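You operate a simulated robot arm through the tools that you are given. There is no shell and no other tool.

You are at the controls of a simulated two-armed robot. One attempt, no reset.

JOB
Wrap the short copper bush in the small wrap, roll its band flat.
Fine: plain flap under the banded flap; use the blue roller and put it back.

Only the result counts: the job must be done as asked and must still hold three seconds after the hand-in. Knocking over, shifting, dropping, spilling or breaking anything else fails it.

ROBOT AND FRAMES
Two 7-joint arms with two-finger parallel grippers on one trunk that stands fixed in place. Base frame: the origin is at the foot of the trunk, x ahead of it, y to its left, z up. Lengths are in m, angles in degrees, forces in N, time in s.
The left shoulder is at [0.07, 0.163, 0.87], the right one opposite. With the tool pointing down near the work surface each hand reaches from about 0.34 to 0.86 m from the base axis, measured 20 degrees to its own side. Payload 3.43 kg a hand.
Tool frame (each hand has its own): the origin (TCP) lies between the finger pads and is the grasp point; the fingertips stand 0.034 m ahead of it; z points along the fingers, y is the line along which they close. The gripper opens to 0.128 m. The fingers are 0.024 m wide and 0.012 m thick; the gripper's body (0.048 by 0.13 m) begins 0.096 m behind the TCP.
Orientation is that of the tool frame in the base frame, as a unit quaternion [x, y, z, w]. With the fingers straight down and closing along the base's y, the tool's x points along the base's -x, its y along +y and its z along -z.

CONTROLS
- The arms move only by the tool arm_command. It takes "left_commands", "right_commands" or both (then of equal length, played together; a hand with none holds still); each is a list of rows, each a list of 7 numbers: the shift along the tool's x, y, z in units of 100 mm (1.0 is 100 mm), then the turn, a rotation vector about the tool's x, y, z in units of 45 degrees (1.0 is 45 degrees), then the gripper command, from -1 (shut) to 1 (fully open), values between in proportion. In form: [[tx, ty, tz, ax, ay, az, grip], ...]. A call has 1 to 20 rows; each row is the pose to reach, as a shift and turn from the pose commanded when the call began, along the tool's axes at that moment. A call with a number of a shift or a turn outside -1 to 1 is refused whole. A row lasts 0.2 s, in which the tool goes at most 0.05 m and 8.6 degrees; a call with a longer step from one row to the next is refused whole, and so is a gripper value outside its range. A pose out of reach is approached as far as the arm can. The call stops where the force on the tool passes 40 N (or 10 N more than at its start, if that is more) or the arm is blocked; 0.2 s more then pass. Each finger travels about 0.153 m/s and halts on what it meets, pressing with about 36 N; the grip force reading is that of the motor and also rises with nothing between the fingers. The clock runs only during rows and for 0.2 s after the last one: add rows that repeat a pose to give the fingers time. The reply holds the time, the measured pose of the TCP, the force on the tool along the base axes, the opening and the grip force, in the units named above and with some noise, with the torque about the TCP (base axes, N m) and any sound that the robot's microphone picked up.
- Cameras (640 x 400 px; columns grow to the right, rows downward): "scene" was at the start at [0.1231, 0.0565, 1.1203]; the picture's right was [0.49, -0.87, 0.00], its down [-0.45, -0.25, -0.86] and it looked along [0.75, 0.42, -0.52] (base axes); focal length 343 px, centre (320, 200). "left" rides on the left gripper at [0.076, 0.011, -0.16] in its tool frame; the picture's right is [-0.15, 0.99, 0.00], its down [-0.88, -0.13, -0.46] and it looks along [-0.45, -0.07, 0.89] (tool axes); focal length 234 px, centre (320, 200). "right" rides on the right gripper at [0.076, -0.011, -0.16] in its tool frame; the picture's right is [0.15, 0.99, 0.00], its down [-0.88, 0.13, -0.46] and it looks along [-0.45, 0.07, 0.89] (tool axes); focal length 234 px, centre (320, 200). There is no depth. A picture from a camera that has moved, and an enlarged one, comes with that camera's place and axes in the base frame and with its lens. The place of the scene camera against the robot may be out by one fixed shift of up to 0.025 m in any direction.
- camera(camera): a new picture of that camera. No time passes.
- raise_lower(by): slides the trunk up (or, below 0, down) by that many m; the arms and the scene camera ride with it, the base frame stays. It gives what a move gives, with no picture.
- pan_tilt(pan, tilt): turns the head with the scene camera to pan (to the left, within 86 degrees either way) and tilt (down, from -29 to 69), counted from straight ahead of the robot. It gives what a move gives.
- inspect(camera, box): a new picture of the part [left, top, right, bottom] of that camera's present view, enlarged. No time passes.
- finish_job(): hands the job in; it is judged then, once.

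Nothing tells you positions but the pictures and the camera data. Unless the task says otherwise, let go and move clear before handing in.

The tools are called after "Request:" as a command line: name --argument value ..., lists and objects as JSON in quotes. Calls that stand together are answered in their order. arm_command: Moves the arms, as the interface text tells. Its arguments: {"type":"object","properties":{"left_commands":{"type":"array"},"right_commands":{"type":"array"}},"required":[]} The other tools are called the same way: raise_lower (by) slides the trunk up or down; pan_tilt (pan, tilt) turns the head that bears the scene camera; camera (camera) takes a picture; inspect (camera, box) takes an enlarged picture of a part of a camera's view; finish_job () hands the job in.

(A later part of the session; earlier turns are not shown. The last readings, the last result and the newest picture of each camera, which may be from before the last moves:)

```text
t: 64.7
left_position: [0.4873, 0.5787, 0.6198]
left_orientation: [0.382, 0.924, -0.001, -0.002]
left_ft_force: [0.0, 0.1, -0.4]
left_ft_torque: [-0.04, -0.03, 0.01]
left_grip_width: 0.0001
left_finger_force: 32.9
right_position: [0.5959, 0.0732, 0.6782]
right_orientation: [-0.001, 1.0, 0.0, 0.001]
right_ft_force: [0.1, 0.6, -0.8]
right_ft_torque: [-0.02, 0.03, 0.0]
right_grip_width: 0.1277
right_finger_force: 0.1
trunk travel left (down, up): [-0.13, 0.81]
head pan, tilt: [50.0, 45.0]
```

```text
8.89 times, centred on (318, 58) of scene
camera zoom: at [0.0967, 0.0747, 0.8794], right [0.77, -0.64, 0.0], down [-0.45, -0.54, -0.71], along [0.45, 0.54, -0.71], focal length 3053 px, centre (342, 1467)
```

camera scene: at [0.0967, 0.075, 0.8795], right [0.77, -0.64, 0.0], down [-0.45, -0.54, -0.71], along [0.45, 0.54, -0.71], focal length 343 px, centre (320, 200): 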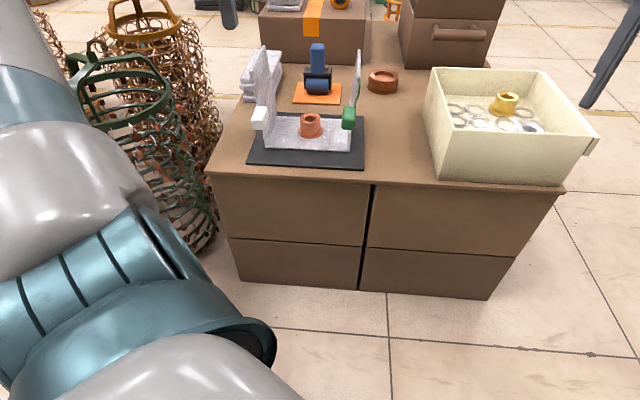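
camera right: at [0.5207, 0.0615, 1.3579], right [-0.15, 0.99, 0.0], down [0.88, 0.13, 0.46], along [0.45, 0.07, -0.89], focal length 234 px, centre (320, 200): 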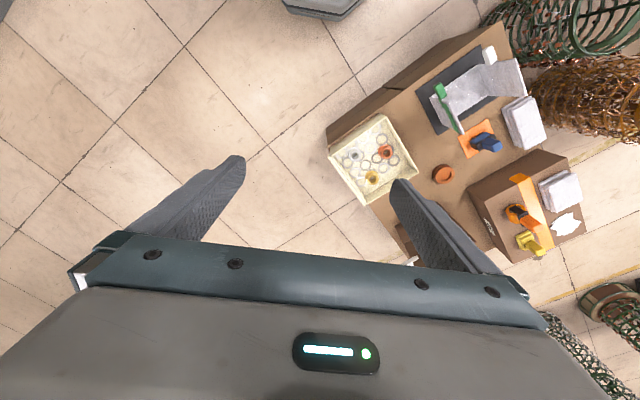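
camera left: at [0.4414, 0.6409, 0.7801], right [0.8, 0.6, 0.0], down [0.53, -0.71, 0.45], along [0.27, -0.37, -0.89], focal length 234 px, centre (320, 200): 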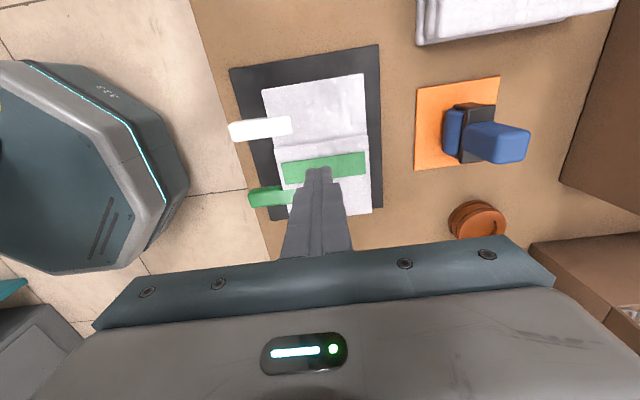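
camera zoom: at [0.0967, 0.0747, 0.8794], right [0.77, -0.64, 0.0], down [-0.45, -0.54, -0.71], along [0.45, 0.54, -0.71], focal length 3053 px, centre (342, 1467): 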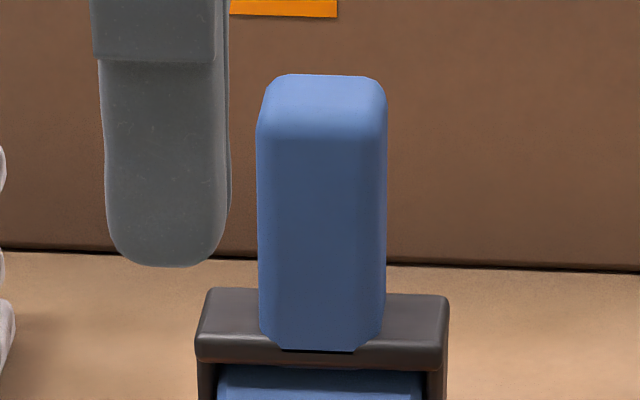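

The handle is about 36 mm square, vertical at about (0.636, 0.709), spanning z≈0.48–0.54. I'll go over it at a safe height with the gripper partly open.

Request:
arm_command --left_commands '[[0, 0.4, -0.1, 0, 0, 0, -0.5], [-0.04, 0.8, -0.1, 0, 0, 0, 0.2], [-0.07, 1.0, -0.1, 0, 0, 0, 0.25]]'

Request:
arm_command --left_commands '[[-0.02, 0.4, 0, 0, 0, 0, 0.25], [-0.04, 0.8, 0, 0, 0, 0, 0.25], [-0.06, 0.97, 0, 0, 0, 0, 0.25]]'

Request:
camera --camera "left"

Request:
inspect --camera "left" --box '[240, 90, 400, 220]'

```text
t: 65.5
left_position: [0.5644, 0.6438, 0.6282]
left_orientation: [0.382, 0.924, 0.0, 0.0]
left_ft_force: [-0.7, 0.1, -0.2]
left_ft_torque: [0.01, -0.01, -0.02]
left_grip_width: 0.0802
left_finger_force: 0.0
right_position: [0.5975, 0.0738, 0.677]
right_orientation: [-0.001, 1.0, 0.0, 0.0]
right_ft_force: [-0.2, -0.6, -0.2]
right_ft_torque: [-0.01, 0.05, -0.01]
right_grip_width: 0.1282
right_finger_force: 0.0
trunk travel left (down, up): [-0.13, 0.81]
head pan, tilt: [50.0, 45.0]
```

```text
t: 66.3
left_position: [0.638, 0.7092, 0.6265]
left_orientation: [0.382, 0.924, -0.002, -0.002]
left_ft_force: [-0.1, 0.2, 0.5]
left_ft_torque: [-0.03, -0.01, 0.0]
left_grip_width: 0.08
left_finger_force: 0.0
right_position: [0.5982, 0.0751, 0.6787]
right_orientation: [0.0, 1.0, 0.0, -0.002]
right_ft_force: [0.6, -0.4, -1.1]
right_ft_torque: [0.01, 0.01, -0.04]
right_grip_width: 0.1277
right_finger_force: 0.0
trunk travel left (down, up): [-0.13, 0.81]
head pan, tilt: [50.0, 45.0]
```

```text
taken
camera left: at [0.5906, 0.7725, 0.7871], right [0.8, 0.6, 0.0], down [0.53, -0.71, 0.46], along [0.27, -0.37, -0.89], focal length 234 px, centre (320, 200)
```

left: 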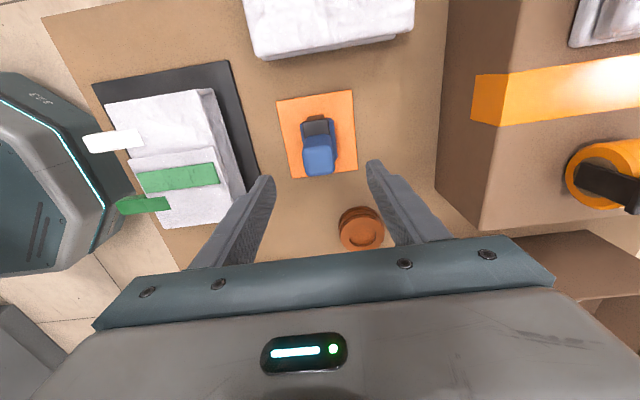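

```text
3.08 times, centred on (320, 155) of left
camera zoom: at [0.5906, 0.7725, 0.7871], right [0.8, 0.6, 0.0], down [0.53, -0.71, 0.46], along [0.27, -0.37, -0.89], focal length 720 px, centre (320, 338)
```

zoom: 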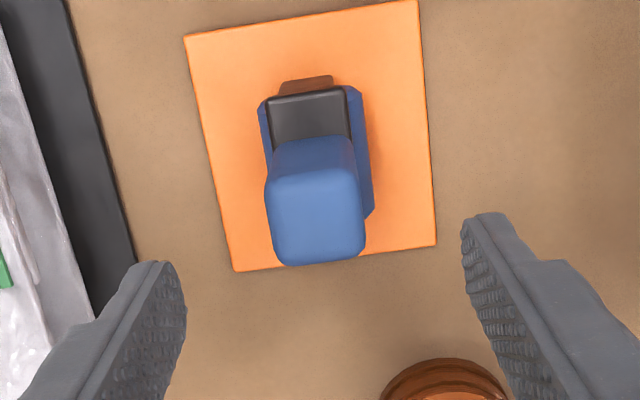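

Aligned over the handle to within 2 mm. Descending in stages and checking reach each time.

Request:
arm_command --left_commands '[[0, -0.01, 0.2, 0, 0, 0, 0.25], [0, -0.01, 0.4, 0, 0, 0, 0.25]]'

```text
t: 66.9
left_position: [0.6369, 0.7096, 0.5891]
left_orientation: [0.381, 0.924, -0.001, 0.0]
left_ft_force: [0.3, -0.2, 0.1]
left_ft_torque: [0.01, 0.0, 0.04]
left_grip_width: 0.08
left_finger_force: 0.1
right_position: [0.5974, 0.073, 0.6784]
right_orientation: [-0.001, 1.0, 0.0, 0.001]
right_ft_force: [0.3, -0.6, -0.5]
right_ft_torque: [-0.02, 0.0, -0.01]
right_grip_width: 0.128
right_finger_force: 0.0
trunk travel left (down, up): [-0.13, 0.81]
head pan, tilt: [50.0, 45.0]
```

Request:
arm_command --left_commands '[[0, 0, 0.2, 0, 0, 0, 0.25], [0, 0, 0.4, 0, 0, 0, 0.25], [0, 0, 0.55, 0, 0, 0, 0.25]]'

Request:
camera --camera "left"

Request:
inspect --camera "scene" --box '[260, 0, 380, 110]'

```text
t: 67.7
left_position: [0.6376, 0.7082, 0.5334]
left_orientation: [0.382, 0.924, -0.001, -0.002]
left_ft_force: [0.0, 0.3, 0.3]
left_ft_torque: [0.01, 0.03, 0.0]
left_grip_width: 0.0797
left_finger_force: 0.1
right_position: [0.5966, 0.0734, 0.6778]
right_orientation: [-0.002, 1.0, 0.0, 0.001]
right_ft_force: [0.8, -0.3, -0.3]
right_ft_torque: [0.05, 0.02, -0.02]
right_grip_width: 0.1282
right_finger_force: 0.1
trunk travel left (down, up): [-0.13, 0.81]
head pan, tilt: [50.0, 45.0]
```

```text
taken
camera left: at [0.591, 0.7707, 0.6933], right [0.8, 0.6, 0.0], down [0.53, -0.71, 0.46], along [0.27, -0.37, -0.89], focal length 234 px, centre (320, 200)
```

left: 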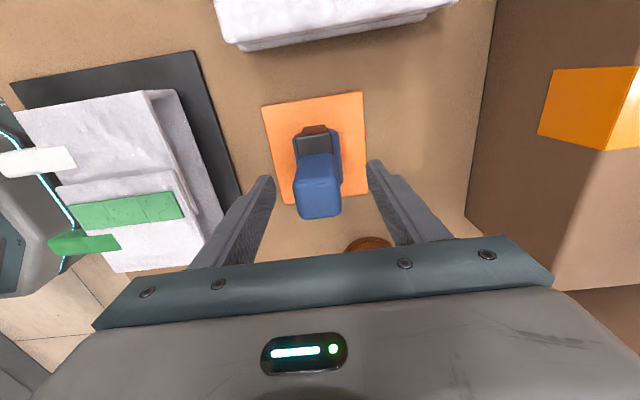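

```text
3.64 times, centred on (320, 55) of scene
camera zoom: at [0.0969, 0.075, 0.8795], right [0.77, -0.64, 0.0], down [-0.45, -0.54, -0.71], along [0.45, 0.54, -0.71], focal length 1249 px, centre (320, 727)
```

zoom: 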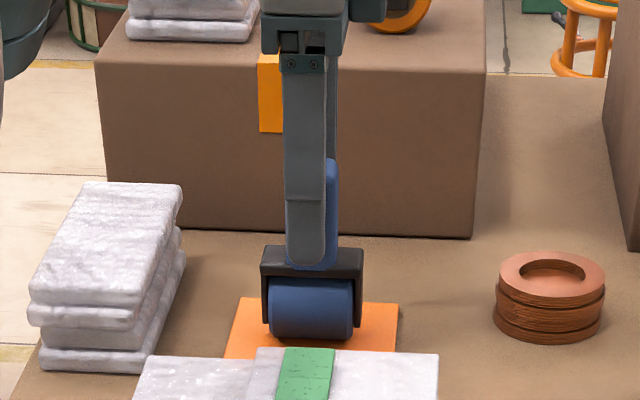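

Request:
arm_command --left_commands '[[0, 0, 0.05, 0, 0, 0, 0.25], [0, 0, 0.05, 0, 0, 0, -0.2], [0, 0, 0.05, 0, 0, 0, -1], [0, 0, 0.05, 0, 0, 0, -1], [0, 0, 0.05, 0, 0, 0, -1]]'

Request:
camera --camera "left"

Request:
inspect --camera "scene" --box '[260, 0, 380, 110]'

```text
t: 68.9
left_position: [0.6372, 0.7073, 0.5288]
left_orientation: [0.382, 0.924, -0.001, -0.001]
left_ft_force: [-0.4, -1.5, 0.2]
left_ft_torque: [-0.1, -0.03, -0.03]
left_grip_width: 0.0336
left_finger_force: 36.3
right_position: [0.5961, 0.0737, 0.6779]
right_orientation: [-0.002, 1.0, -0.001, 0.0]
right_ft_force: [-0.8, 0.4, 0.6]
right_ft_torque: [-0.02, 0.03, -0.01]
right_grip_width: 0.1281
right_finger_force: 0.0
trunk travel left (down, up): [-0.13, 0.81]
head pan, tilt: [50.0, 45.0]
```

```text
taken
camera left: at [0.5909, 0.7705, 0.6893], right [0.8, 0.6, 0.0], down [0.53, -0.71, 0.46], along [0.27, -0.37, -0.89], focal length 234 px, centre (320, 200)
```

left: 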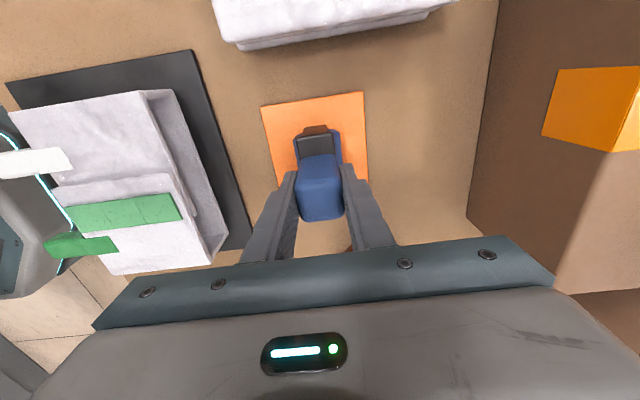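

```text
3.64 times, centred on (320, 55) of scene
camera zoom: at [0.0968, 0.0749, 0.8795], right [0.77, -0.64, 0.0], down [-0.45, -0.54, -0.71], along [0.45, 0.54, -0.71], focal length 1249 px, centre (320, 727)
```

zoom: 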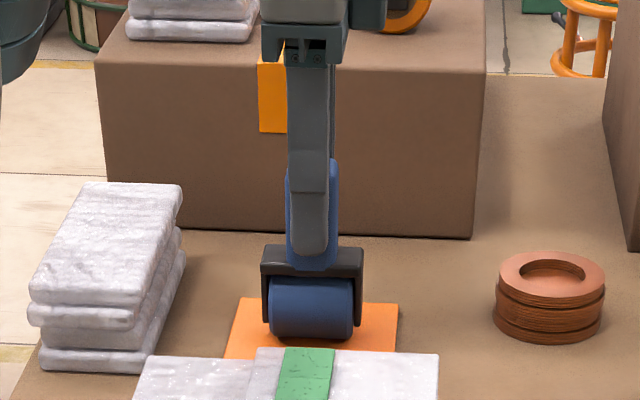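

The roller is gripped at 34 mm; I note its home pose as TCP ≈ (0.637, 0.709, 0.529). Lifting it straight up.

Request:
arm_command --left_commands '[[0, 0, -0.2, 0, 0, 0, -1], [0, 0, -0.5, 0, 0, 0, -1], [0, 0, -0.8, 0, 0, 0, -1], [0, 0, -0.95, 0, 0, 0, -1]]'

Request:
arm_command --left_commands '[[0, -0.4, -0.1, 0, 0, 0, -1], [-0.05, -0.8, -0.2, 0, 0, 0, -1], [-0.08, -1.0, -0.25, 0, 0, 0, -1]]'

Request:
camera --camera "left"

Request:
camera --camera "scene"

```text
t: 69.9
left_position: [0.636, 0.7079, 0.625]
left_orientation: [0.382, 0.924, -0.001, 0.0]
left_ft_force: [0.4, 0.2, -2.8]
left_ft_torque: [-0.01, 0.01, -0.01]
left_grip_width: 0.0338
left_finger_force: 35.6
right_position: [0.5965, 0.0741, 0.6786]
right_orientation: [-0.001, 1.0, 0.0, -0.001]
right_ft_force: [0.3, 0.0, 0.5]
right_ft_torque: [0.02, 0.0, 0.0]
right_grip_width: 0.128
right_finger_force: 0.0
trunk travel left (down, up): [-0.13, 0.81]
head pan, tilt: [50.0, 45.0]
```

```text
t: 70.7
left_position: [0.5702, 0.63, 0.651]
left_orientation: [0.382, 0.924, 0.0, 0.0]
left_ft_force: [0.6, -0.2, -2.3]
left_ft_torque: [-0.03, 0.01, 0.01]
left_grip_width: 0.0338
left_finger_force: 36.4
right_position: [0.5966, 0.0735, 0.6787]
right_orientation: [-0.002, 1.0, 0.001, 0.0]
right_ft_force: [0.1, 0.7, -0.2]
right_ft_torque: [0.0, 0.03, -0.02]
right_grip_width: 0.1279
right_finger_force: 0.1
trunk travel left (down, up): [-0.13, 0.81]
head pan, tilt: [50.0, 45.0]
```

```text
taken
camera left: at [0.523, 0.6919, 0.811], right [0.8, 0.6, 0.0], down [0.53, -0.71, 0.46], along [0.27, -0.37, -0.89], focal length 234 px, centre (320, 200)
```

left: 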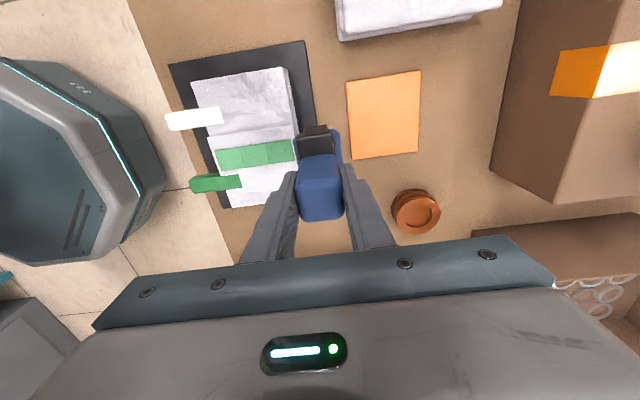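

```text
taken
camera scene: at [0.0969, 0.0749, 0.8794], right [0.77, -0.64, 0.0], down [-0.45, -0.54, -0.71], along [0.45, 0.54, -0.71], focal length 343 px, centre (320, 200)
```

scene: 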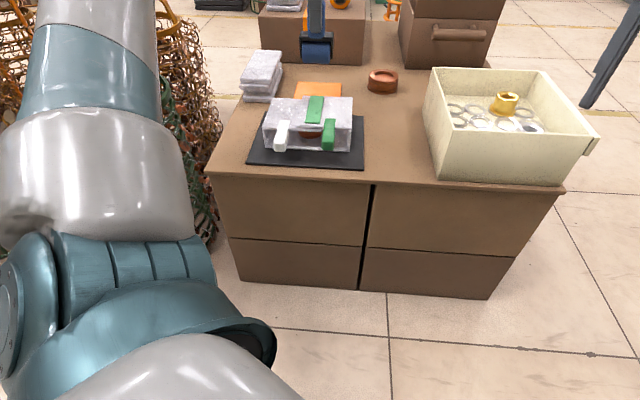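

Request:
inspect --camera "left" --box '[180, 100, 340, 220]'

```text
3.33 times, centred on (260, 160) of left
camera zoom: at [0.523, 0.6919, 0.811], right [0.8, 0.6, 0.0], down [0.53, -0.71, 0.46], along [0.27, -0.37, -0.89], focal length 781 px, centre (520, 333)
```

zoom: 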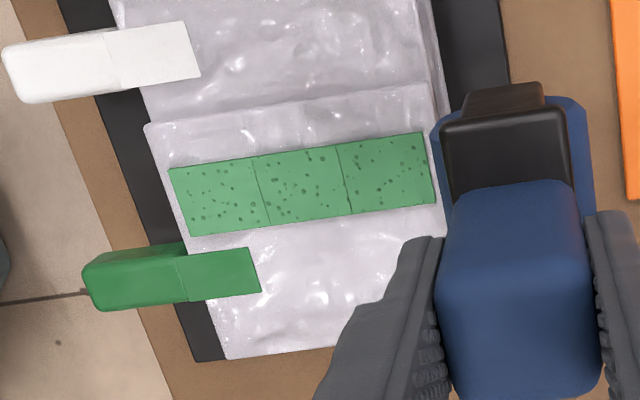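

The roller hangs straight and the band line is confirmed through (0.506, 0.5615) along the 45° axis. Moving over the band's far part and then down slowly until contact.

Request:
arm_command --left_commands '[[-0.02, -0.3, 0, 0, 0, 0, -1], [-0.04, -0.63, 0, 0, 0, 0, -1], [-0.04, -0.63, 0.2, 0, 0, 0, -1], [-0.04, -0.63, 0.35, 0, 0, 0, -1]]'

Request:
inspect --camera "left" --box '[200, 80, 400, 230]'

Request:
inspect --camera "scene" --box '[250, 30, 380, 150]'

```text
t: 71.7
left_position: [0.5298, 0.5851, 0.6139]
left_orientation: [0.382, 0.924, -0.001, -0.001]
left_ft_force: [0.4, 0.3, -2.7]
left_ft_torque: [-0.03, 0.01, -0.03]
left_grip_width: 0.0339
left_finger_force: 36.5
right_position: [0.5959, 0.0748, 0.6782]
right_orientation: [-0.002, 1.0, 0.0, -0.001]
right_ft_force: [-0.1, 0.3, -0.9]
right_ft_torque: [0.01, 0.01, 0.02]
right_grip_width: 0.1278
right_finger_force: 0.1
trunk travel left (down, up): [-0.13, 0.81]
head pan, tilt: [50.0, 45.0]
```

```text
2.67 times, centred on (300, 155) of left
camera zoom: at [0.4824, 0.6465, 0.7742], right [0.8, 0.6, 0.0], down [0.53, -0.71, 0.46], along [0.27, -0.37, -0.89], focal length 624 px, centre (373, 320)
```

zoom: 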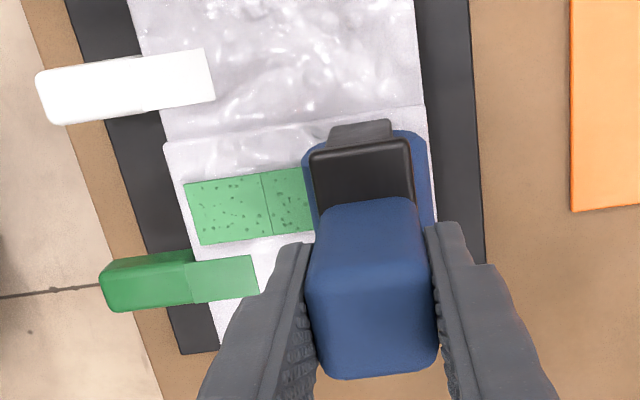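

```text
3.33 times, centred on (315, 90) of scene
camera zoom: at [0.097, 0.0751, 0.8794], right [0.77, -0.64, 0.0], down [-0.45, -0.54, -0.71], along [0.45, 0.54, -0.71], focal length 1145 px, centre (337, 567)
```

zoom: 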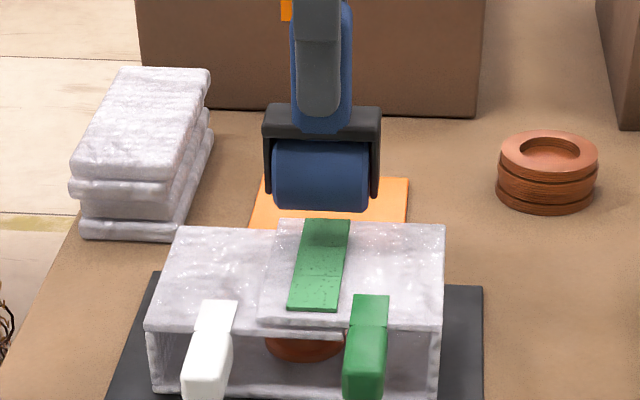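

Request:
arm_command --left_commands '[[0, 0, 0.04, 0, 0, 0, -1], [0, 0, 0.09, 0, 0, 0, -1]]'

Request:
arm_command --left_commands '[[0, 0, 0.02, 0, 0, 0, -1], [0, 0, 0.03, 0, 0, 0, -1]]'

Request:
inspect --camera "scene" --box '[250, 30, 380, 150]'

```text
t: 72.3
left_position: [0.5303, 0.5857, 0.6057]
left_orientation: [0.382, 0.924, -0.001, 0.0]
left_ft_force: [-0.1, -0.4, -1.5]
left_ft_torque: [-0.01, 0.0, -0.01]
left_grip_width: 0.0336
left_finger_force: 36.2
right_position: [0.5968, 0.0727, 0.6784]
right_orientation: [-0.001, 1.0, 0.0, 0.0]
right_ft_force: [0.1, -0.4, 0.0]
right_ft_torque: [0.02, 0.01, 0.0]
right_grip_width: 0.1282
right_finger_force: 0.1
trunk travel left (down, up): [-0.13, 0.81]
head pan, tilt: [50.0, 45.0]
```

```text
t: 72.9
left_position: [0.5303, 0.5843, 0.603]
left_orientation: [0.382, 0.924, -0.002, -0.001]
left_ft_force: [-0.4, 0.1, -1.8]
left_ft_torque: [0.0, 0.0, 0.0]
left_grip_width: 0.0336
left_finger_force: 36.2
right_position: [0.5975, 0.0738, 0.6788]
right_orientation: [-0.001, 1.0, 0.0, 0.0]
right_ft_force: [0.3, -0.6, -0.3]
right_ft_torque: [0.05, -0.01, 0.01]
right_grip_width: 0.1278
right_finger_force: 0.0
trunk travel left (down, up): [-0.13, 0.81]
head pan, tilt: [50.0, 45.0]
```

```text
3.33 times, centred on (315, 90) of scene
camera zoom: at [0.0969, 0.075, 0.8794], right [0.77, -0.64, 0.0], down [-0.45, -0.54, -0.71], along [0.45, 0.54, -0.71], focal length 1145 px, centre (337, 567)
```

zoom: 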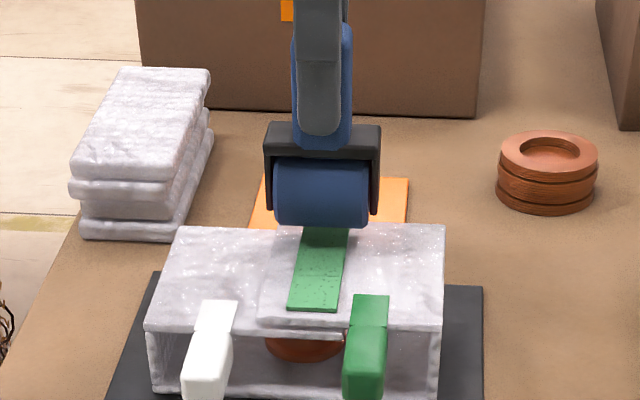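

Request:
arm_command --left_commands '[[0, 0, 0.02, 0, 0, 0, -1], [0, 0, 0.03, 0, 0, 0, -1]]'

Request:
arm_command --left_commands '[[0, 0, 0.015, 0, 0, 0, -1], [0, 0, 0.03, 0, 0, 0, -1]]'

```text
t: 73.5
left_position: [0.5288, 0.5855, 0.6002]
left_orientation: [0.382, 0.924, -0.001, 0.0]
left_ft_force: [-0.8, 1.2, -2.4]
left_ft_torque: [0.0, 0.0, 0.03]
left_grip_width: 0.0338
left_finger_force: 35.5
right_position: [0.5968, 0.0731, 0.6774]
right_orientation: [-0.001, 1.0, 0.001, 0.0]
right_ft_force: [0.0, -0.2, -0.7]
right_ft_torque: [-0.02, 0.01, 0.01]
right_grip_width: 0.128
right_finger_force: 0.2
trunk travel left (down, up): [-0.13, 0.81]
head pan, tilt: [50.0, 45.0]
```

```text
t: 74.1
left_position: [0.5292, 0.5853, 0.5972]
left_orientation: [0.382, 0.924, 0.0, -0.001]
left_ft_force: [0.1, -0.2, -2.2]
left_ft_torque: [0.01, 0.0, 0.03]
left_grip_width: 0.0339
left_finger_force: 36.2
right_position: [0.5974, 0.073, 0.6776]
right_orientation: [-0.001, 1.0, 0.0, 0.0]
right_ft_force: [-0.2, 0.0, 0.0]
right_ft_torque: [0.0, -0.02, -0.01]
right_grip_width: 0.1283
right_finger_force: 0.0
trunk travel left (down, up): [-0.13, 0.81]
head pan, tilt: [50.0, 45.0]
```

Request:
arm_command --left_commands '[[0, 0, 0.015, 0, 0, 0, -1], [0, 0, 0.03, 0, 0, 0, -1]]'

Request:
inspect --camera "scene" --box '[270, 60, 360, 140]'

```text
t: 74.7
left_position: [0.5295, 0.584, 0.5934]
left_orientation: [0.382, 0.924, -0.001, -0.001]
left_ft_force: [-0.1, 0.5, -1.9]
left_ft_torque: [0.03, -0.02, 0.01]
left_grip_width: 0.0337
left_finger_force: 36.3
right_position: [0.5974, 0.0739, 0.6783]
right_orientation: [-0.001, 1.0, 0.001, 0.0]
right_ft_force: [1.0, 0.0, -0.5]
right_ft_torque: [0.01, 0.04, -0.01]
right_grip_width: 0.1278
right_finger_force: 0.0
trunk travel left (down, up): [-0.13, 0.81]
head pan, tilt: [50.0, 45.0]
```

```text
5.00 times, centred on (315, 100) of scene
camera zoom: at [0.0969, 0.075, 0.8794], right [0.77, -0.64, 0.0], down [-0.45, -0.54, -0.71], along [0.45, 0.54, -0.71], focal length 1717 px, centre (345, 700)
```

zoom: 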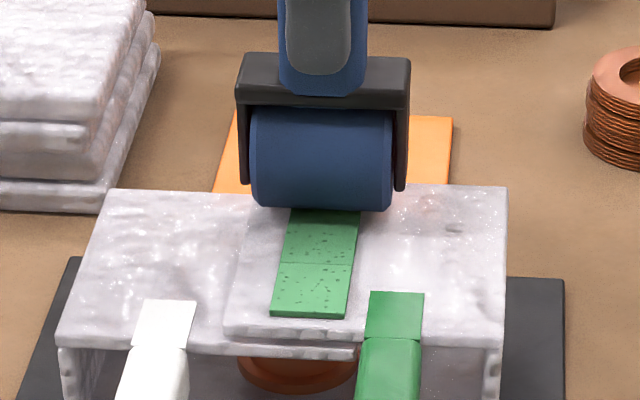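

Request:
arm_command --left_commands '[[0, 0, 0.015, 0, 0, 0, -1], [0, 0, 0.03, 0, 0, 0, -1]]'

Request:
arm_command --left_commands '[[0, 0, 0.01, 0, 0, 0, -1], [0, 0, 0.02, 0, 0, 0, -1]]'

```text
t: 75.3
left_position: [0.5306, 0.5841, 0.591]
left_orientation: [0.383, 0.924, -0.001, 0.0]
left_ft_force: [0.1, -0.3, 0.1]
left_ft_torque: [0.04, 0.0, 0.01]
left_grip_width: 0.0337
left_finger_force: 36.3
right_position: [0.5969, 0.0741, 0.6783]
right_orientation: [-0.001, 1.0, 0.001, 0.0]
right_ft_force: [-0.9, 0.3, -0.7]
right_ft_torque: [0.0, 0.01, 0.05]
right_grip_width: 0.128
right_finger_force: 0.0
trunk travel left (down, up): [-0.13, 0.81]
head pan, tilt: [50.0, 45.0]
```

```text
t: 75.9
left_position: [0.5296, 0.5846, 0.5911]
left_orientation: [0.382, 0.924, -0.001, 0.0]
left_ft_force: [1.1, 4.1, 9.2]
left_ft_torque: [0.05, -0.2, 0.07]
left_grip_width: 0.0336
left_finger_force: 35.7
right_position: [0.5956, 0.0735, 0.6788]
right_orientation: [-0.001, 1.0, 0.0, 0.0]
right_ft_force: [0.3, 0.1, 0.6]
right_ft_torque: [0.01, -0.02, 0.02]
right_grip_width: 0.128
right_finger_force: 0.0
trunk travel left (down, up): [-0.13, 0.81]
head pan, tilt: [50.0, 45.0]
```

Contact at about 11 N net. Pressing slightly more and rolling first to the far end of the band.

Request:
arm_command --left_commands '[[0, 0, 0.01, 0, 0, 0, -1], [0, 0.07, 0.01, 0, 0, 0, -1], [0, 0.14, 0.01, 0, 0, 0, -1], [0, 0.2, 0.01, 0, 0, 0, -1]]'

Request:
inspect --camera "scene" --box '[270, 60, 360, 140]'

Request:
inspect --camera "left" --box '[200, 80, 400, 230]'

```text
t: 76.9
left_position: [0.543, 0.5974, 0.5915]
left_orientation: [0.382, 0.924, 0.001, 0.0]
left_ft_force: [-5.0, -5.7, 22.0]
left_ft_torque: [-1.12, 0.07, -0.2]
left_grip_width: 0.0335
left_finger_force: 35.7
right_position: [0.5952, 0.0722, 0.6796]
right_orientation: [-0.001, 1.0, 0.0, 0.001]
right_ft_force: [0.0, 0.6, -0.3]
right_ft_torque: [-0.02, 0.01, 0.01]
right_grip_width: 0.1283
right_finger_force: 0.1
trunk travel left (down, up): [-0.13, 0.81]
head pan, tilt: [50.0, 45.0]
```

```text
5.00 times, centred on (315, 100) of scene
camera zoom: at [0.0951, 0.0732, 0.88], right [0.77, -0.64, 0.0], down [-0.45, -0.54, -0.71], along [0.46, 0.54, -0.71], focal length 1717 px, centre (345, 700)
```

zoom: 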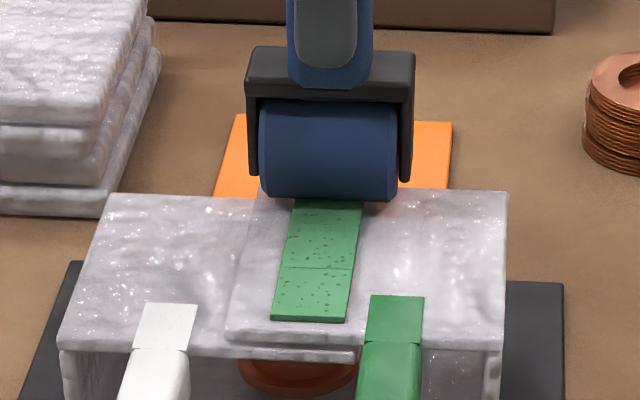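

```text
2.67 times, centred on (300, 155) of left
camera zoom: at [0.4962, 0.6592, 0.7506], right [0.8, 0.6, 0.0], down [0.53, -0.71, 0.46], along [0.27, -0.37, -0.89], focal length 624 px, centre (373, 320)
```

zoom: 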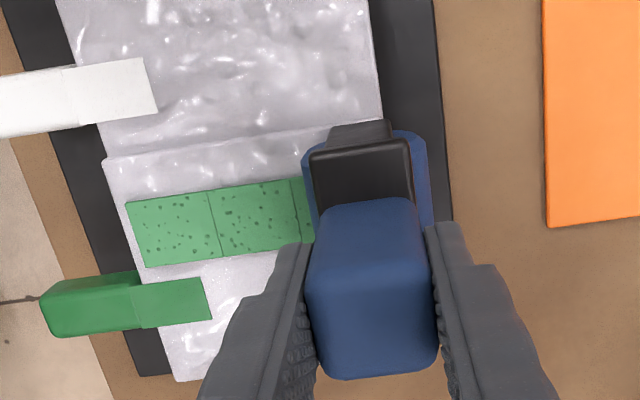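

The press is steady at about 22 N. The green tab strip lies close to one side of the wheel's path, so I'll lift a few mm, offset the roller toward the free edge to clear it, and set down again at the far end.

Request:
arm_command --left_commands '[[0, 0, -0.04, 0, 0, 0, -1], [0, 0, -0.1, 0, 0, 0, -1], [0.05, 0.03, -0.1, 0, 0, 0, -1], [0.09, 0.05, -0.1, 0, 0, 0, -1], [0.09, 0.05, -0.06, 0, 0, 0, -1]]'

Request:
inspect --camera "left" --box '[200, 80, 400, 230]'

Request:
inspect --camera "scene" --box '[270, 60, 360, 140]'

```text
t: 78.1
left_position: [0.5418, 0.6092, 0.5927]
left_orientation: [0.382, 0.924, -0.001, -0.001]
left_ft_force: [-0.3, 0.3, -1.5]
left_ft_torque: [-0.03, 0.01, 0.0]
left_grip_width: 0.0336
left_finger_force: 36.0
right_position: [0.5983, 0.0736, 0.6778]
right_orientation: [0.0, 1.0, -0.001, 0.0]
right_ft_force: [0.2, -0.3, -0.7]
right_ft_torque: [-0.02, -0.01, 0.06]
right_grip_width: 0.1278
right_finger_force: 0.0
trunk travel left (down, up): [-0.13, 0.81]
head pan, tilt: [50.0, 45.0]
```

```text
2.67 times, centred on (300, 155) of left
camera zoom: at [0.4943, 0.6718, 0.7533], right [0.8, 0.6, 0.0], down [0.53, -0.71, 0.46], along [0.27, -0.37, -0.89], focal length 624 px, centre (373, 320)
```

zoom: 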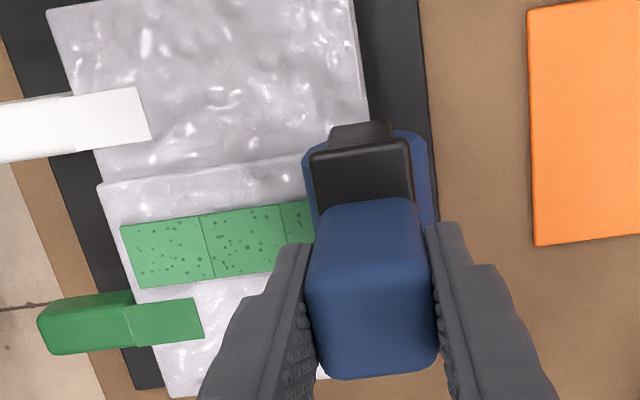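

```text
5.00 times, centred on (315, 100) of scene
camera zoom: at [0.0969, 0.0751, 0.8794], right [0.77, -0.64, 0.0], down [-0.45, -0.54, -0.71], along [0.45, 0.54, -0.71], focal length 1717 px, centre (345, 700)
```

zoom: 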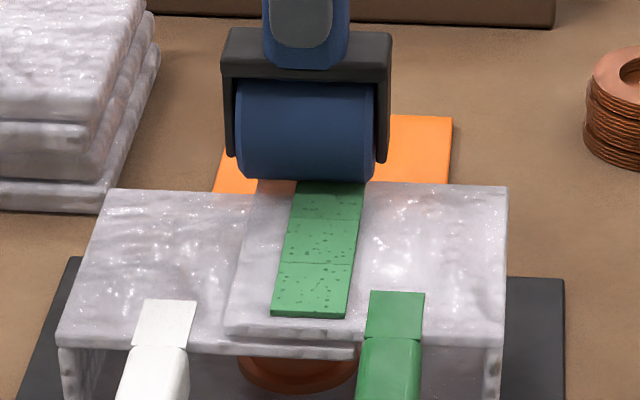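

Request:
arm_command --left_commands '[[-0.03, -0.03, 0, 0, 0, 0, -1], [-0.03, -0.03, 0.03, 0, 0, 0, -1], [-0.03, -0.03, 0.05, 0, 0, 0, -1]]'

```text
t: 78.9
left_position: [0.5393, 0.6045, 0.5913]
left_orientation: [0.381, 0.924, 0.0, 0.0]
left_ft_force: [-1.6, 1.0, 10.5]
left_ft_torque: [-0.18, -0.08, -0.01]
left_grip_width: 0.034
left_finger_force: 35.9
right_position: [0.5958, 0.0734, 0.6795]
right_orientation: [-0.001, 1.0, 0.0, 0.0]
right_ft_force: [0.3, -0.1, -0.5]
right_ft_torque: [0.0, 0.0, 0.0]
right_grip_width: 0.128
right_finger_force: 0.0
trunk travel left (down, up): [-0.13, 0.81]
head pan, tilt: [50.0, 45.0]
```

Set down at about 12 N. Adding a little pressure and rolling toward the near end.

Request:
arm_command --left_commands '[[0, 0, 0.012, 0, 0, 0, -1], [0, -0.05, 0.012, 0, 0, 0, -1], [0, -0.1, 0.012, 0, 0, 0, -1], [0, -0.15, 0.012, 0, 0, 0, -1], [0, -0.2, 0.012, 0, 0, 0, -1], [0, -0.25, 0.012, 0, 0, 0, -1], [0, -0.3, 0.012, 0, 0, 0, -1], [0, -0.35, 0.012, 0, 0, 0, -1], [0, -0.4, 0.012, 0, 0, 0, -1], [0, -0.45, 0.012, 0, 0, 0, -1], [0, -0.5, 0.012, 0, 0, 0, -1]]'

Request:
inspect --camera "scene" --box '[270, 60, 360, 140]'

Request:
inspect --camera "left" --box '[200, 80, 400, 230]'

```text
t: 81.3
left_position: [0.5052, 0.5699, 0.5898]
left_orientation: [0.382, 0.924, 0.001, 0.0]
left_ft_force: [6.2, 5.6, 27.9]
left_ft_torque: [0.04, -1.0, 0.22]
left_grip_width: 0.0336
left_finger_force: 36.2
right_position: [0.5957, 0.0727, 0.6802]
right_orientation: [-0.001, 1.0, 0.001, 0.001]
right_ft_force: [-0.2, 0.1, 0.0]
right_ft_torque: [0.02, 0.03, -0.04]
right_grip_width: 0.1282
right_finger_force: 0.2
trunk travel left (down, up): [-0.13, 0.81]
head pan, tilt: [50.0, 45.0]
```

```text
5.00 times, centred on (315, 100) of scene
camera zoom: at [0.0955, 0.0736, 0.8798], right [0.77, -0.64, 0.0], down [-0.45, -0.54, -0.71], along [0.46, 0.54, -0.71], focal length 1717 px, centre (345, 700)
```

zoom: 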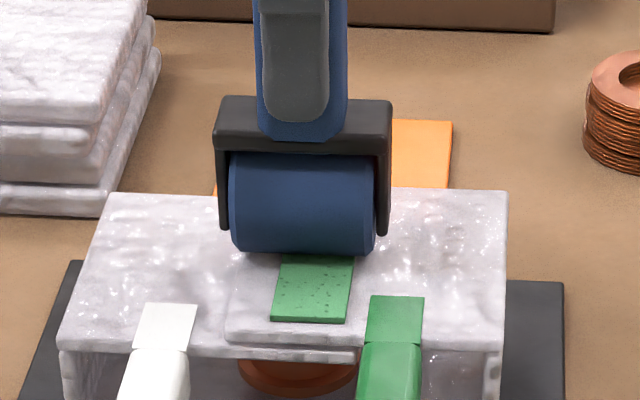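

```text
2.67 times, centred on (300, 155) of left
camera zoom: at [0.4581, 0.6306, 0.7501], right [0.8, 0.6, 0.0], down [0.53, -0.71, 0.46], along [0.27, -0.36, -0.89], focal length 624 px, centre (373, 320)
```

zoom: 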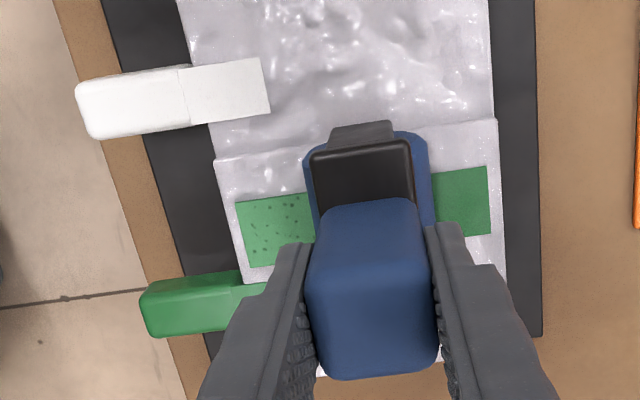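

The far band segment has turned smooth and dark, so the rolling works. Continuing over the middle and near segments.

Request:
arm_command --left_commands '[[0, -0.05, -0.003, 0, 0, 0, -1], [0, -0.1, -0.003, 0, 0, 0, -1], [0, -0.15, -0.003, 0, 0, 0, -1], [0, -0.2, -0.003, 0, 0, 0, -1], [0, -0.25, -0.003, 0, 0, 0, -1], [0, -0.3, -0.003, 0, 0, 0, -1], [0, -0.35, -0.003, 0, 0, 0, -1], [0, -0.4, -0.003, 0, 0, 0, -1], [0, -0.45, -0.003, 0, 0, 0, -1], [0, -0.5, -0.003, 0, 0, 0, -1], [0, -0.54, -0.003, 0, 0, 0, -1]]'

Request:
inspect --camera "scene" --box '[270, 60, 360, 140]'

Request:
inspect --camera "left" --box '[240, 80, 440, 230]'

```text
t: 83.7
left_position: [0.4675, 0.5298, 0.5908]
left_orientation: [0.382, 0.924, 0.001, 0.001]
left_ft_force: [7.6, 7.9, 27.4]
left_ft_torque: [0.54, -1.18, 0.17]
left_grip_width: 0.0339
left_finger_force: 36.2
right_position: [0.5953, 0.0724, 0.6797]
right_orientation: [-0.001, 1.0, 0.0, 0.001]
right_ft_force: [0.0, 0.2, -0.5]
right_ft_torque: [0.02, 0.02, 0.01]
right_grip_width: 0.1281
right_finger_force: 0.1
trunk travel left (down, up): [-0.13, 0.81]
head pan, tilt: [50.0, 45.0]
```

```text
5.00 times, centred on (315, 100) of scene
camera zoom: at [0.0956, 0.0738, 0.8798], right [0.77, -0.64, 0.0], down [-0.45, -0.54, -0.71], along [0.46, 0.54, -0.71], focal length 1717 px, centre (345, 700)
```

zoom: 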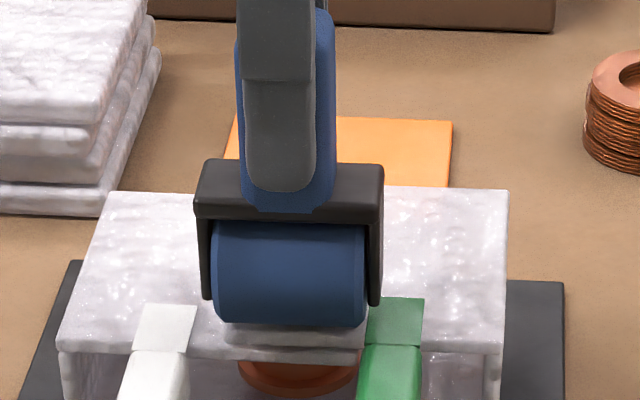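

```text
2.67 times, centred on (340, 155) of left
camera zoom: at [0.4202, 0.5922, 0.75], right [0.8, 0.6, 0.0], down [0.53, -0.71, 0.46], along [0.27, -0.36, -0.89], focal length 624 px, centre (267, 320)
```

zoom: 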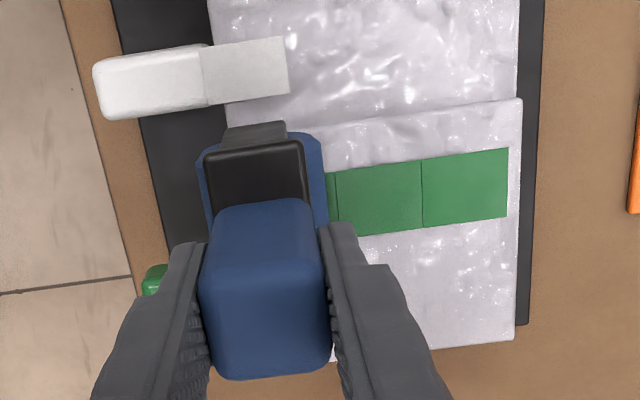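

Two segments are done and the near one is under the wheel. Rolling slightly past the near end, then lifting to inspect.

Request:
arm_command --left_commands '[[0, -0.03, 0, 0, 0, 0, -1], [0, -0.06, 0, 0, 0, 0, -1], [0, -0.03, 0, 0, 0, 0, -1], [0, 0.02, 0, 0, 0, 0, -1], [0, 0.07, 0, 0, 0, 0, -1], [0, 0.12, 0, 0, 0, 0, -1], [0, 0.17, 0, 0, 0, 0, -1], [0, 0.22, 0, 0, 0, 0, -1]]'

Request:
inspect --camera "left" --box '[240, 80, 440, 230]'

```text
t: 85.5
left_position: [0.4833, 0.5451, 0.5887]
left_orientation: [0.382, 0.924, -0.001, -0.001]
left_ft_force: [-3.9, -3.2, 12.7]
left_ft_torque: [0.01, 0.66, 0.1]
left_grip_width: 0.0339
left_finger_force: 36.2
right_position: [0.5964, 0.0725, 0.6795]
right_orientation: [-0.001, 1.0, 0.001, 0.0]
right_ft_force: [-0.7, 0.8, -0.3]
right_ft_torque: [0.04, -0.03, -0.02]
right_grip_width: 0.1279
right_finger_force: 0.1
trunk travel left (down, up): [-0.13, 0.81]
head pan, tilt: [50.0, 45.0]
```

```text
2.67 times, centred on (340, 155) of left
camera zoom: at [0.4355, 0.6082, 0.7484], right [0.8, 0.6, 0.0], down [0.53, -0.71, 0.45], along [0.27, -0.37, -0.89], focal length 624 px, centre (267, 320)
```

zoom: 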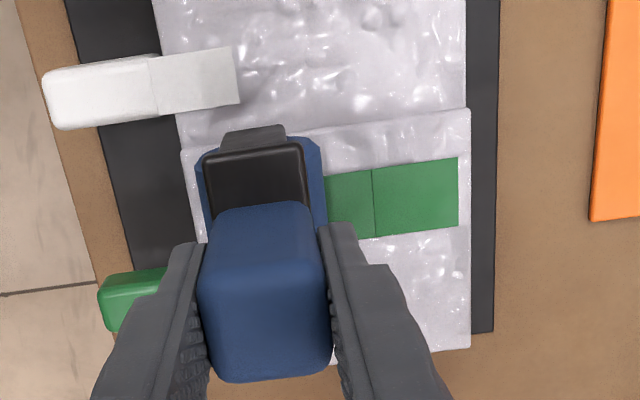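

The near segment appears done. I'll roll back over the whole band as a second pass.

Request:
arm_command --left_commands '[[0, 0.05, 0.006, 0, 0, 0, -1], [0, 0.11, 0.006, 0, 0, 0, -1], [0, 0.17, 0.006, 0, 0, 0, -1], [0, 0.23, 0.006, 0, 0, 0, -1], [0, 0.29, 0.006, 0, 0, 0, -1], [0, 0.35, 0.006, 0, 0, 0, -1], [0, 0.41, 0.006, 0, 0, 0, -1], [0, 0.47, 0.006, 0, 0, 0, -1], [0, 0.53, 0.006, 0, 0, 0, -1], [0, 0.59, 0.006, 0, 0, 0, -1], [0, 0.65, 0.006, 0, 0, 0, -1], [0, 0.71, 0.006, 0, 0, 0, -1], [0, 0.77, 0.006, 0, 0, 0, -1]]'

Request:
inspect --camera "left" --box '[180, 80, 400, 230]'

Request:
inspect --camera "scene" --box '[250, 40, 370, 150]'

```text
t: 88.3
left_position: [0.5365, 0.6011, 0.5878]
left_orientation: [0.381, 0.925, 0.0, -0.001]
left_ft_force: [-2.2, -2.6, 7.3]
left_ft_torque: [0.02, 0.4, 0.05]
left_grip_width: 0.0338
left_finger_force: 36.3
right_position: [0.5968, 0.0745, 0.679]
right_orientation: [0.0, 1.0, 0.001, 0.0]
right_ft_force: [-0.3, -0.7, -0.6]
right_ft_torque: [-0.01, -0.01, -0.02]
right_grip_width: 0.1278
right_finger_force: 0.0
trunk travel left (down, up): [-0.13, 0.81]
head pan, tilt: [50.0, 45.0]
```

```text
2.67 times, centred on (290, 155) of left
camera zoom: at [0.4904, 0.6636, 0.7484], right [0.8, 0.6, 0.0], down [0.53, -0.71, 0.45], along [0.27, -0.37, -0.89], focal length 624 px, centre (400, 320)
```

zoom: 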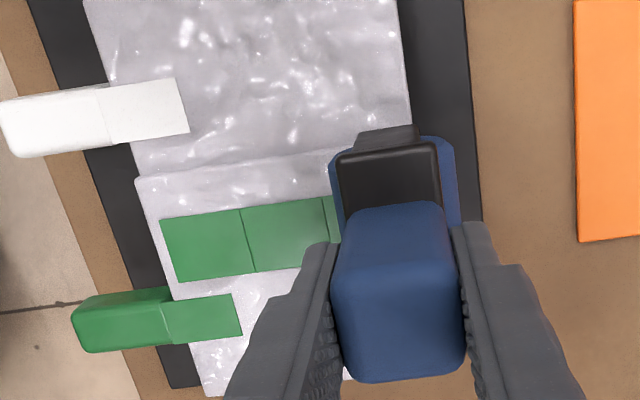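

```text
3.64 times, centred on (310, 95) of scene
camera zoom: at [0.0963, 0.0743, 0.8796], right [0.77, -0.64, 0.0], down [-0.45, -0.54, -0.71], along [0.45, 0.54, -0.71], focal length 1249 px, centre (356, 582)
```

zoom: 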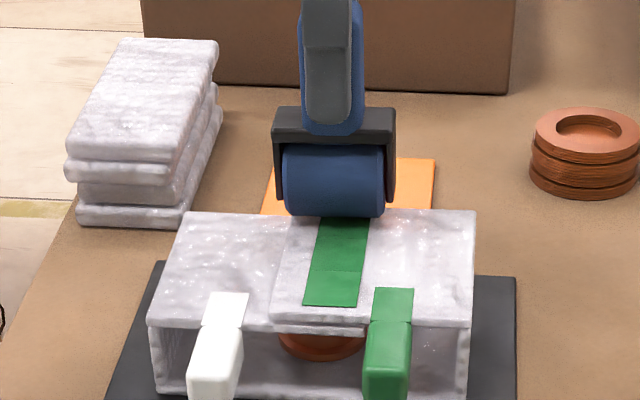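

All three band segments are smooth and dark. Lifting the roller off and inspecting before returning it.

Request:
arm_command --left_commands '[[0, 0, -0.03, 0, 0, 0, -1], [0, 0, -0.1, 0, 0, 0, -1], [0, 0, -0.3, 0, 0, 0, -1], [0, 0, -0.55, 0, 0, 0, -1]]'

Request:
inspect --camera "scene" --box '[250, 30, 380, 160]'

Request:
camera --camera "left"

```text
t: 89.3
left_position: [0.5379, 0.6029, 0.6426]
left_orientation: [0.383, 0.924, -0.001, 0.0]
left_ft_force: [-0.2, -0.5, -1.9]
left_ft_torque: [-0.02, -0.02, -0.01]
left_grip_width: 0.0336
left_finger_force: 35.9
right_position: [0.5971, 0.0744, 0.6783]
right_orientation: [-0.001, 1.0, 0.0, 0.0]
right_ft_force: [-0.2, -0.1, 0.3]
right_ft_torque: [-0.03, 0.0, 0.01]
right_grip_width: 0.1277
right_finger_force: 0.0
trunk travel left (down, up): [-0.13, 0.81]
head pan, tilt: [50.0, 45.0]
```

```text
3.08 times, centred on (315, 95) of scene
camera zoom: at [0.0968, 0.0749, 0.8794], right [0.77, -0.64, 0.0], down [-0.45, -0.54, -0.71], along [0.45, 0.54, -0.71], focal length 1057 px, centre (335, 523)
```

zoom: 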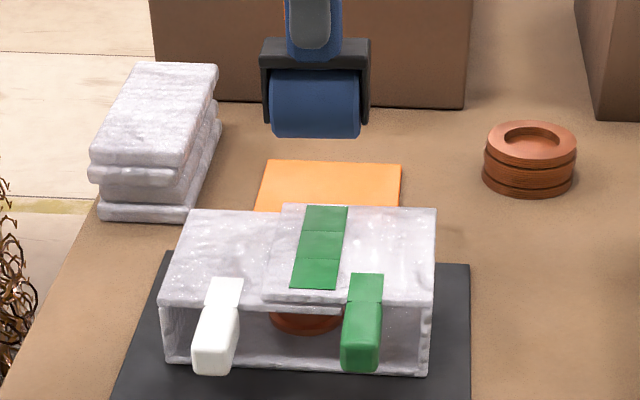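

```text
taken
camera left: at [0.4911, 0.6643, 0.8028], right [0.8, 0.6, 0.0], down [0.53, -0.71, 0.45], along [0.27, -0.37, -0.89], focal length 234 px, centre (320, 200)
```

left: 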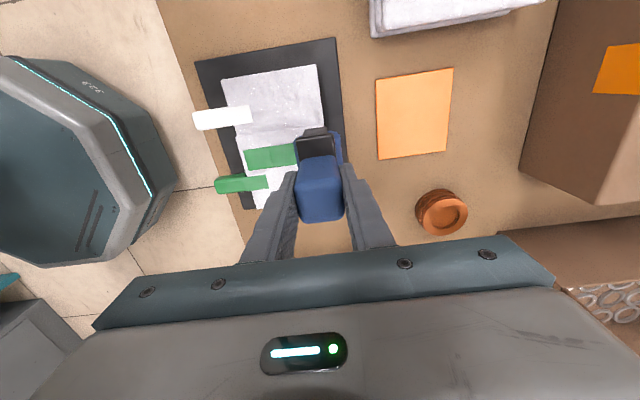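

The wrap is closed with its band flat. Now returning the roller to its orange pad.

Request:
arm_command --left_commands '[[0.01, 0.35, 0.0, 0, 0, 0, -1], [0.02, 0.7, 0.05, 0, 0, 0, -1], [0.03, 1.0, 0.1, 0, 0, 0, -1]]'

Request:
arm_command --left_commands '[[0.01, 0.25, 0.02, 0, 0, 0, -1], [0.015, 0.456, 0.05, 0, 0, 0, -1]]'

Request:
camera --camera "left"

Request:
inspect --camera "left" --box '[240, 80, 400, 230]'

```text
t: 90.1
left_position: [0.6052, 0.6745, 0.6317]
left_orientation: [0.382, 0.924, -0.001, -0.001]
left_ft_force: [-0.2, 0.4, -1.3]
left_ft_torque: [0.03, -0.03, -0.02]
left_grip_width: 0.0335
left_finger_force: 35.9
right_position: [0.597, 0.0728, 0.6788]
right_orientation: [-0.001, 1.0, 0.001, 0.0]
right_ft_force: [0.2, -0.1, 0.2]
right_ft_torque: [-0.01, 0.0, 0.03]
right_grip_width: 0.1279
right_finger_force: 0.0
trunk travel left (down, up): [-0.13, 0.81]
head pan, tilt: [50.0, 45.0]
```

```text
t: 90.7
left_position: [0.6376, 0.707, 0.6259]
left_orientation: [0.382, 0.924, -0.002, -0.002]
left_ft_force: [-0.4, 0.3, -1.5]
left_ft_torque: [0.02, 0.01, -0.02]
left_grip_width: 0.0339
left_finger_force: 36.1
right_position: [0.5979, 0.0741, 0.6787]
right_orientation: [-0.001, 1.0, 0.0, -0.001]
right_ft_force: [-0.4, -0.2, -0.7]
right_ft_torque: [-0.02, 0.01, 0.01]
right_grip_width: 0.1278
right_finger_force: 0.0
trunk travel left (down, up): [-0.13, 0.81]
head pan, tilt: [50.0, 45.0]
```

```text
taken
camera left: at [0.5908, 0.7697, 0.7857], right [0.8, 0.6, 0.0], down [0.53, -0.71, 0.46], along [0.27, -0.37, -0.89], focal length 234 px, centre (320, 200)
```

left: 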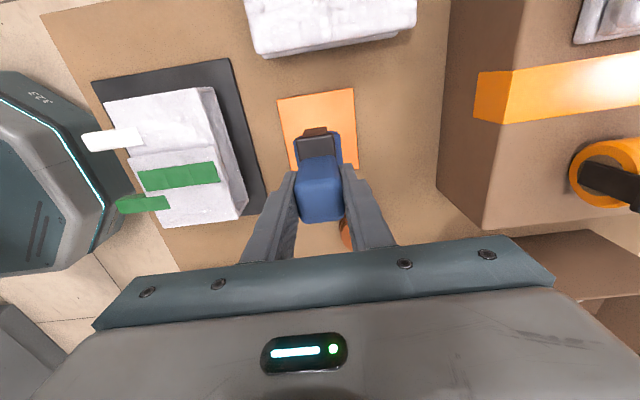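

```text
2.67 times, centred on (320, 155) of left
camera zoom: at [0.5908, 0.7697, 0.7857], right [0.8, 0.6, 0.0], down [0.53, -0.71, 0.46], along [0.27, -0.37, -0.89], focal length 624 px, centre (320, 320)
```

zoom: 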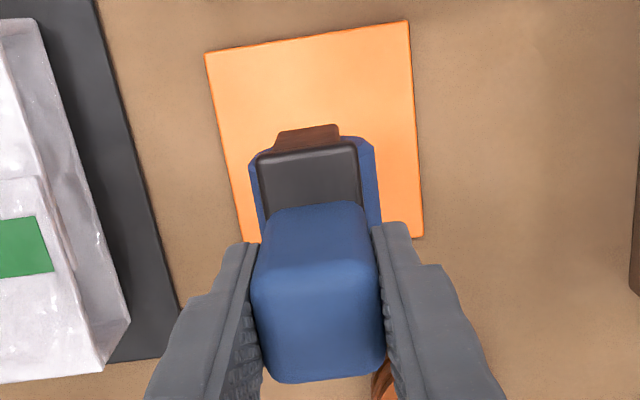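

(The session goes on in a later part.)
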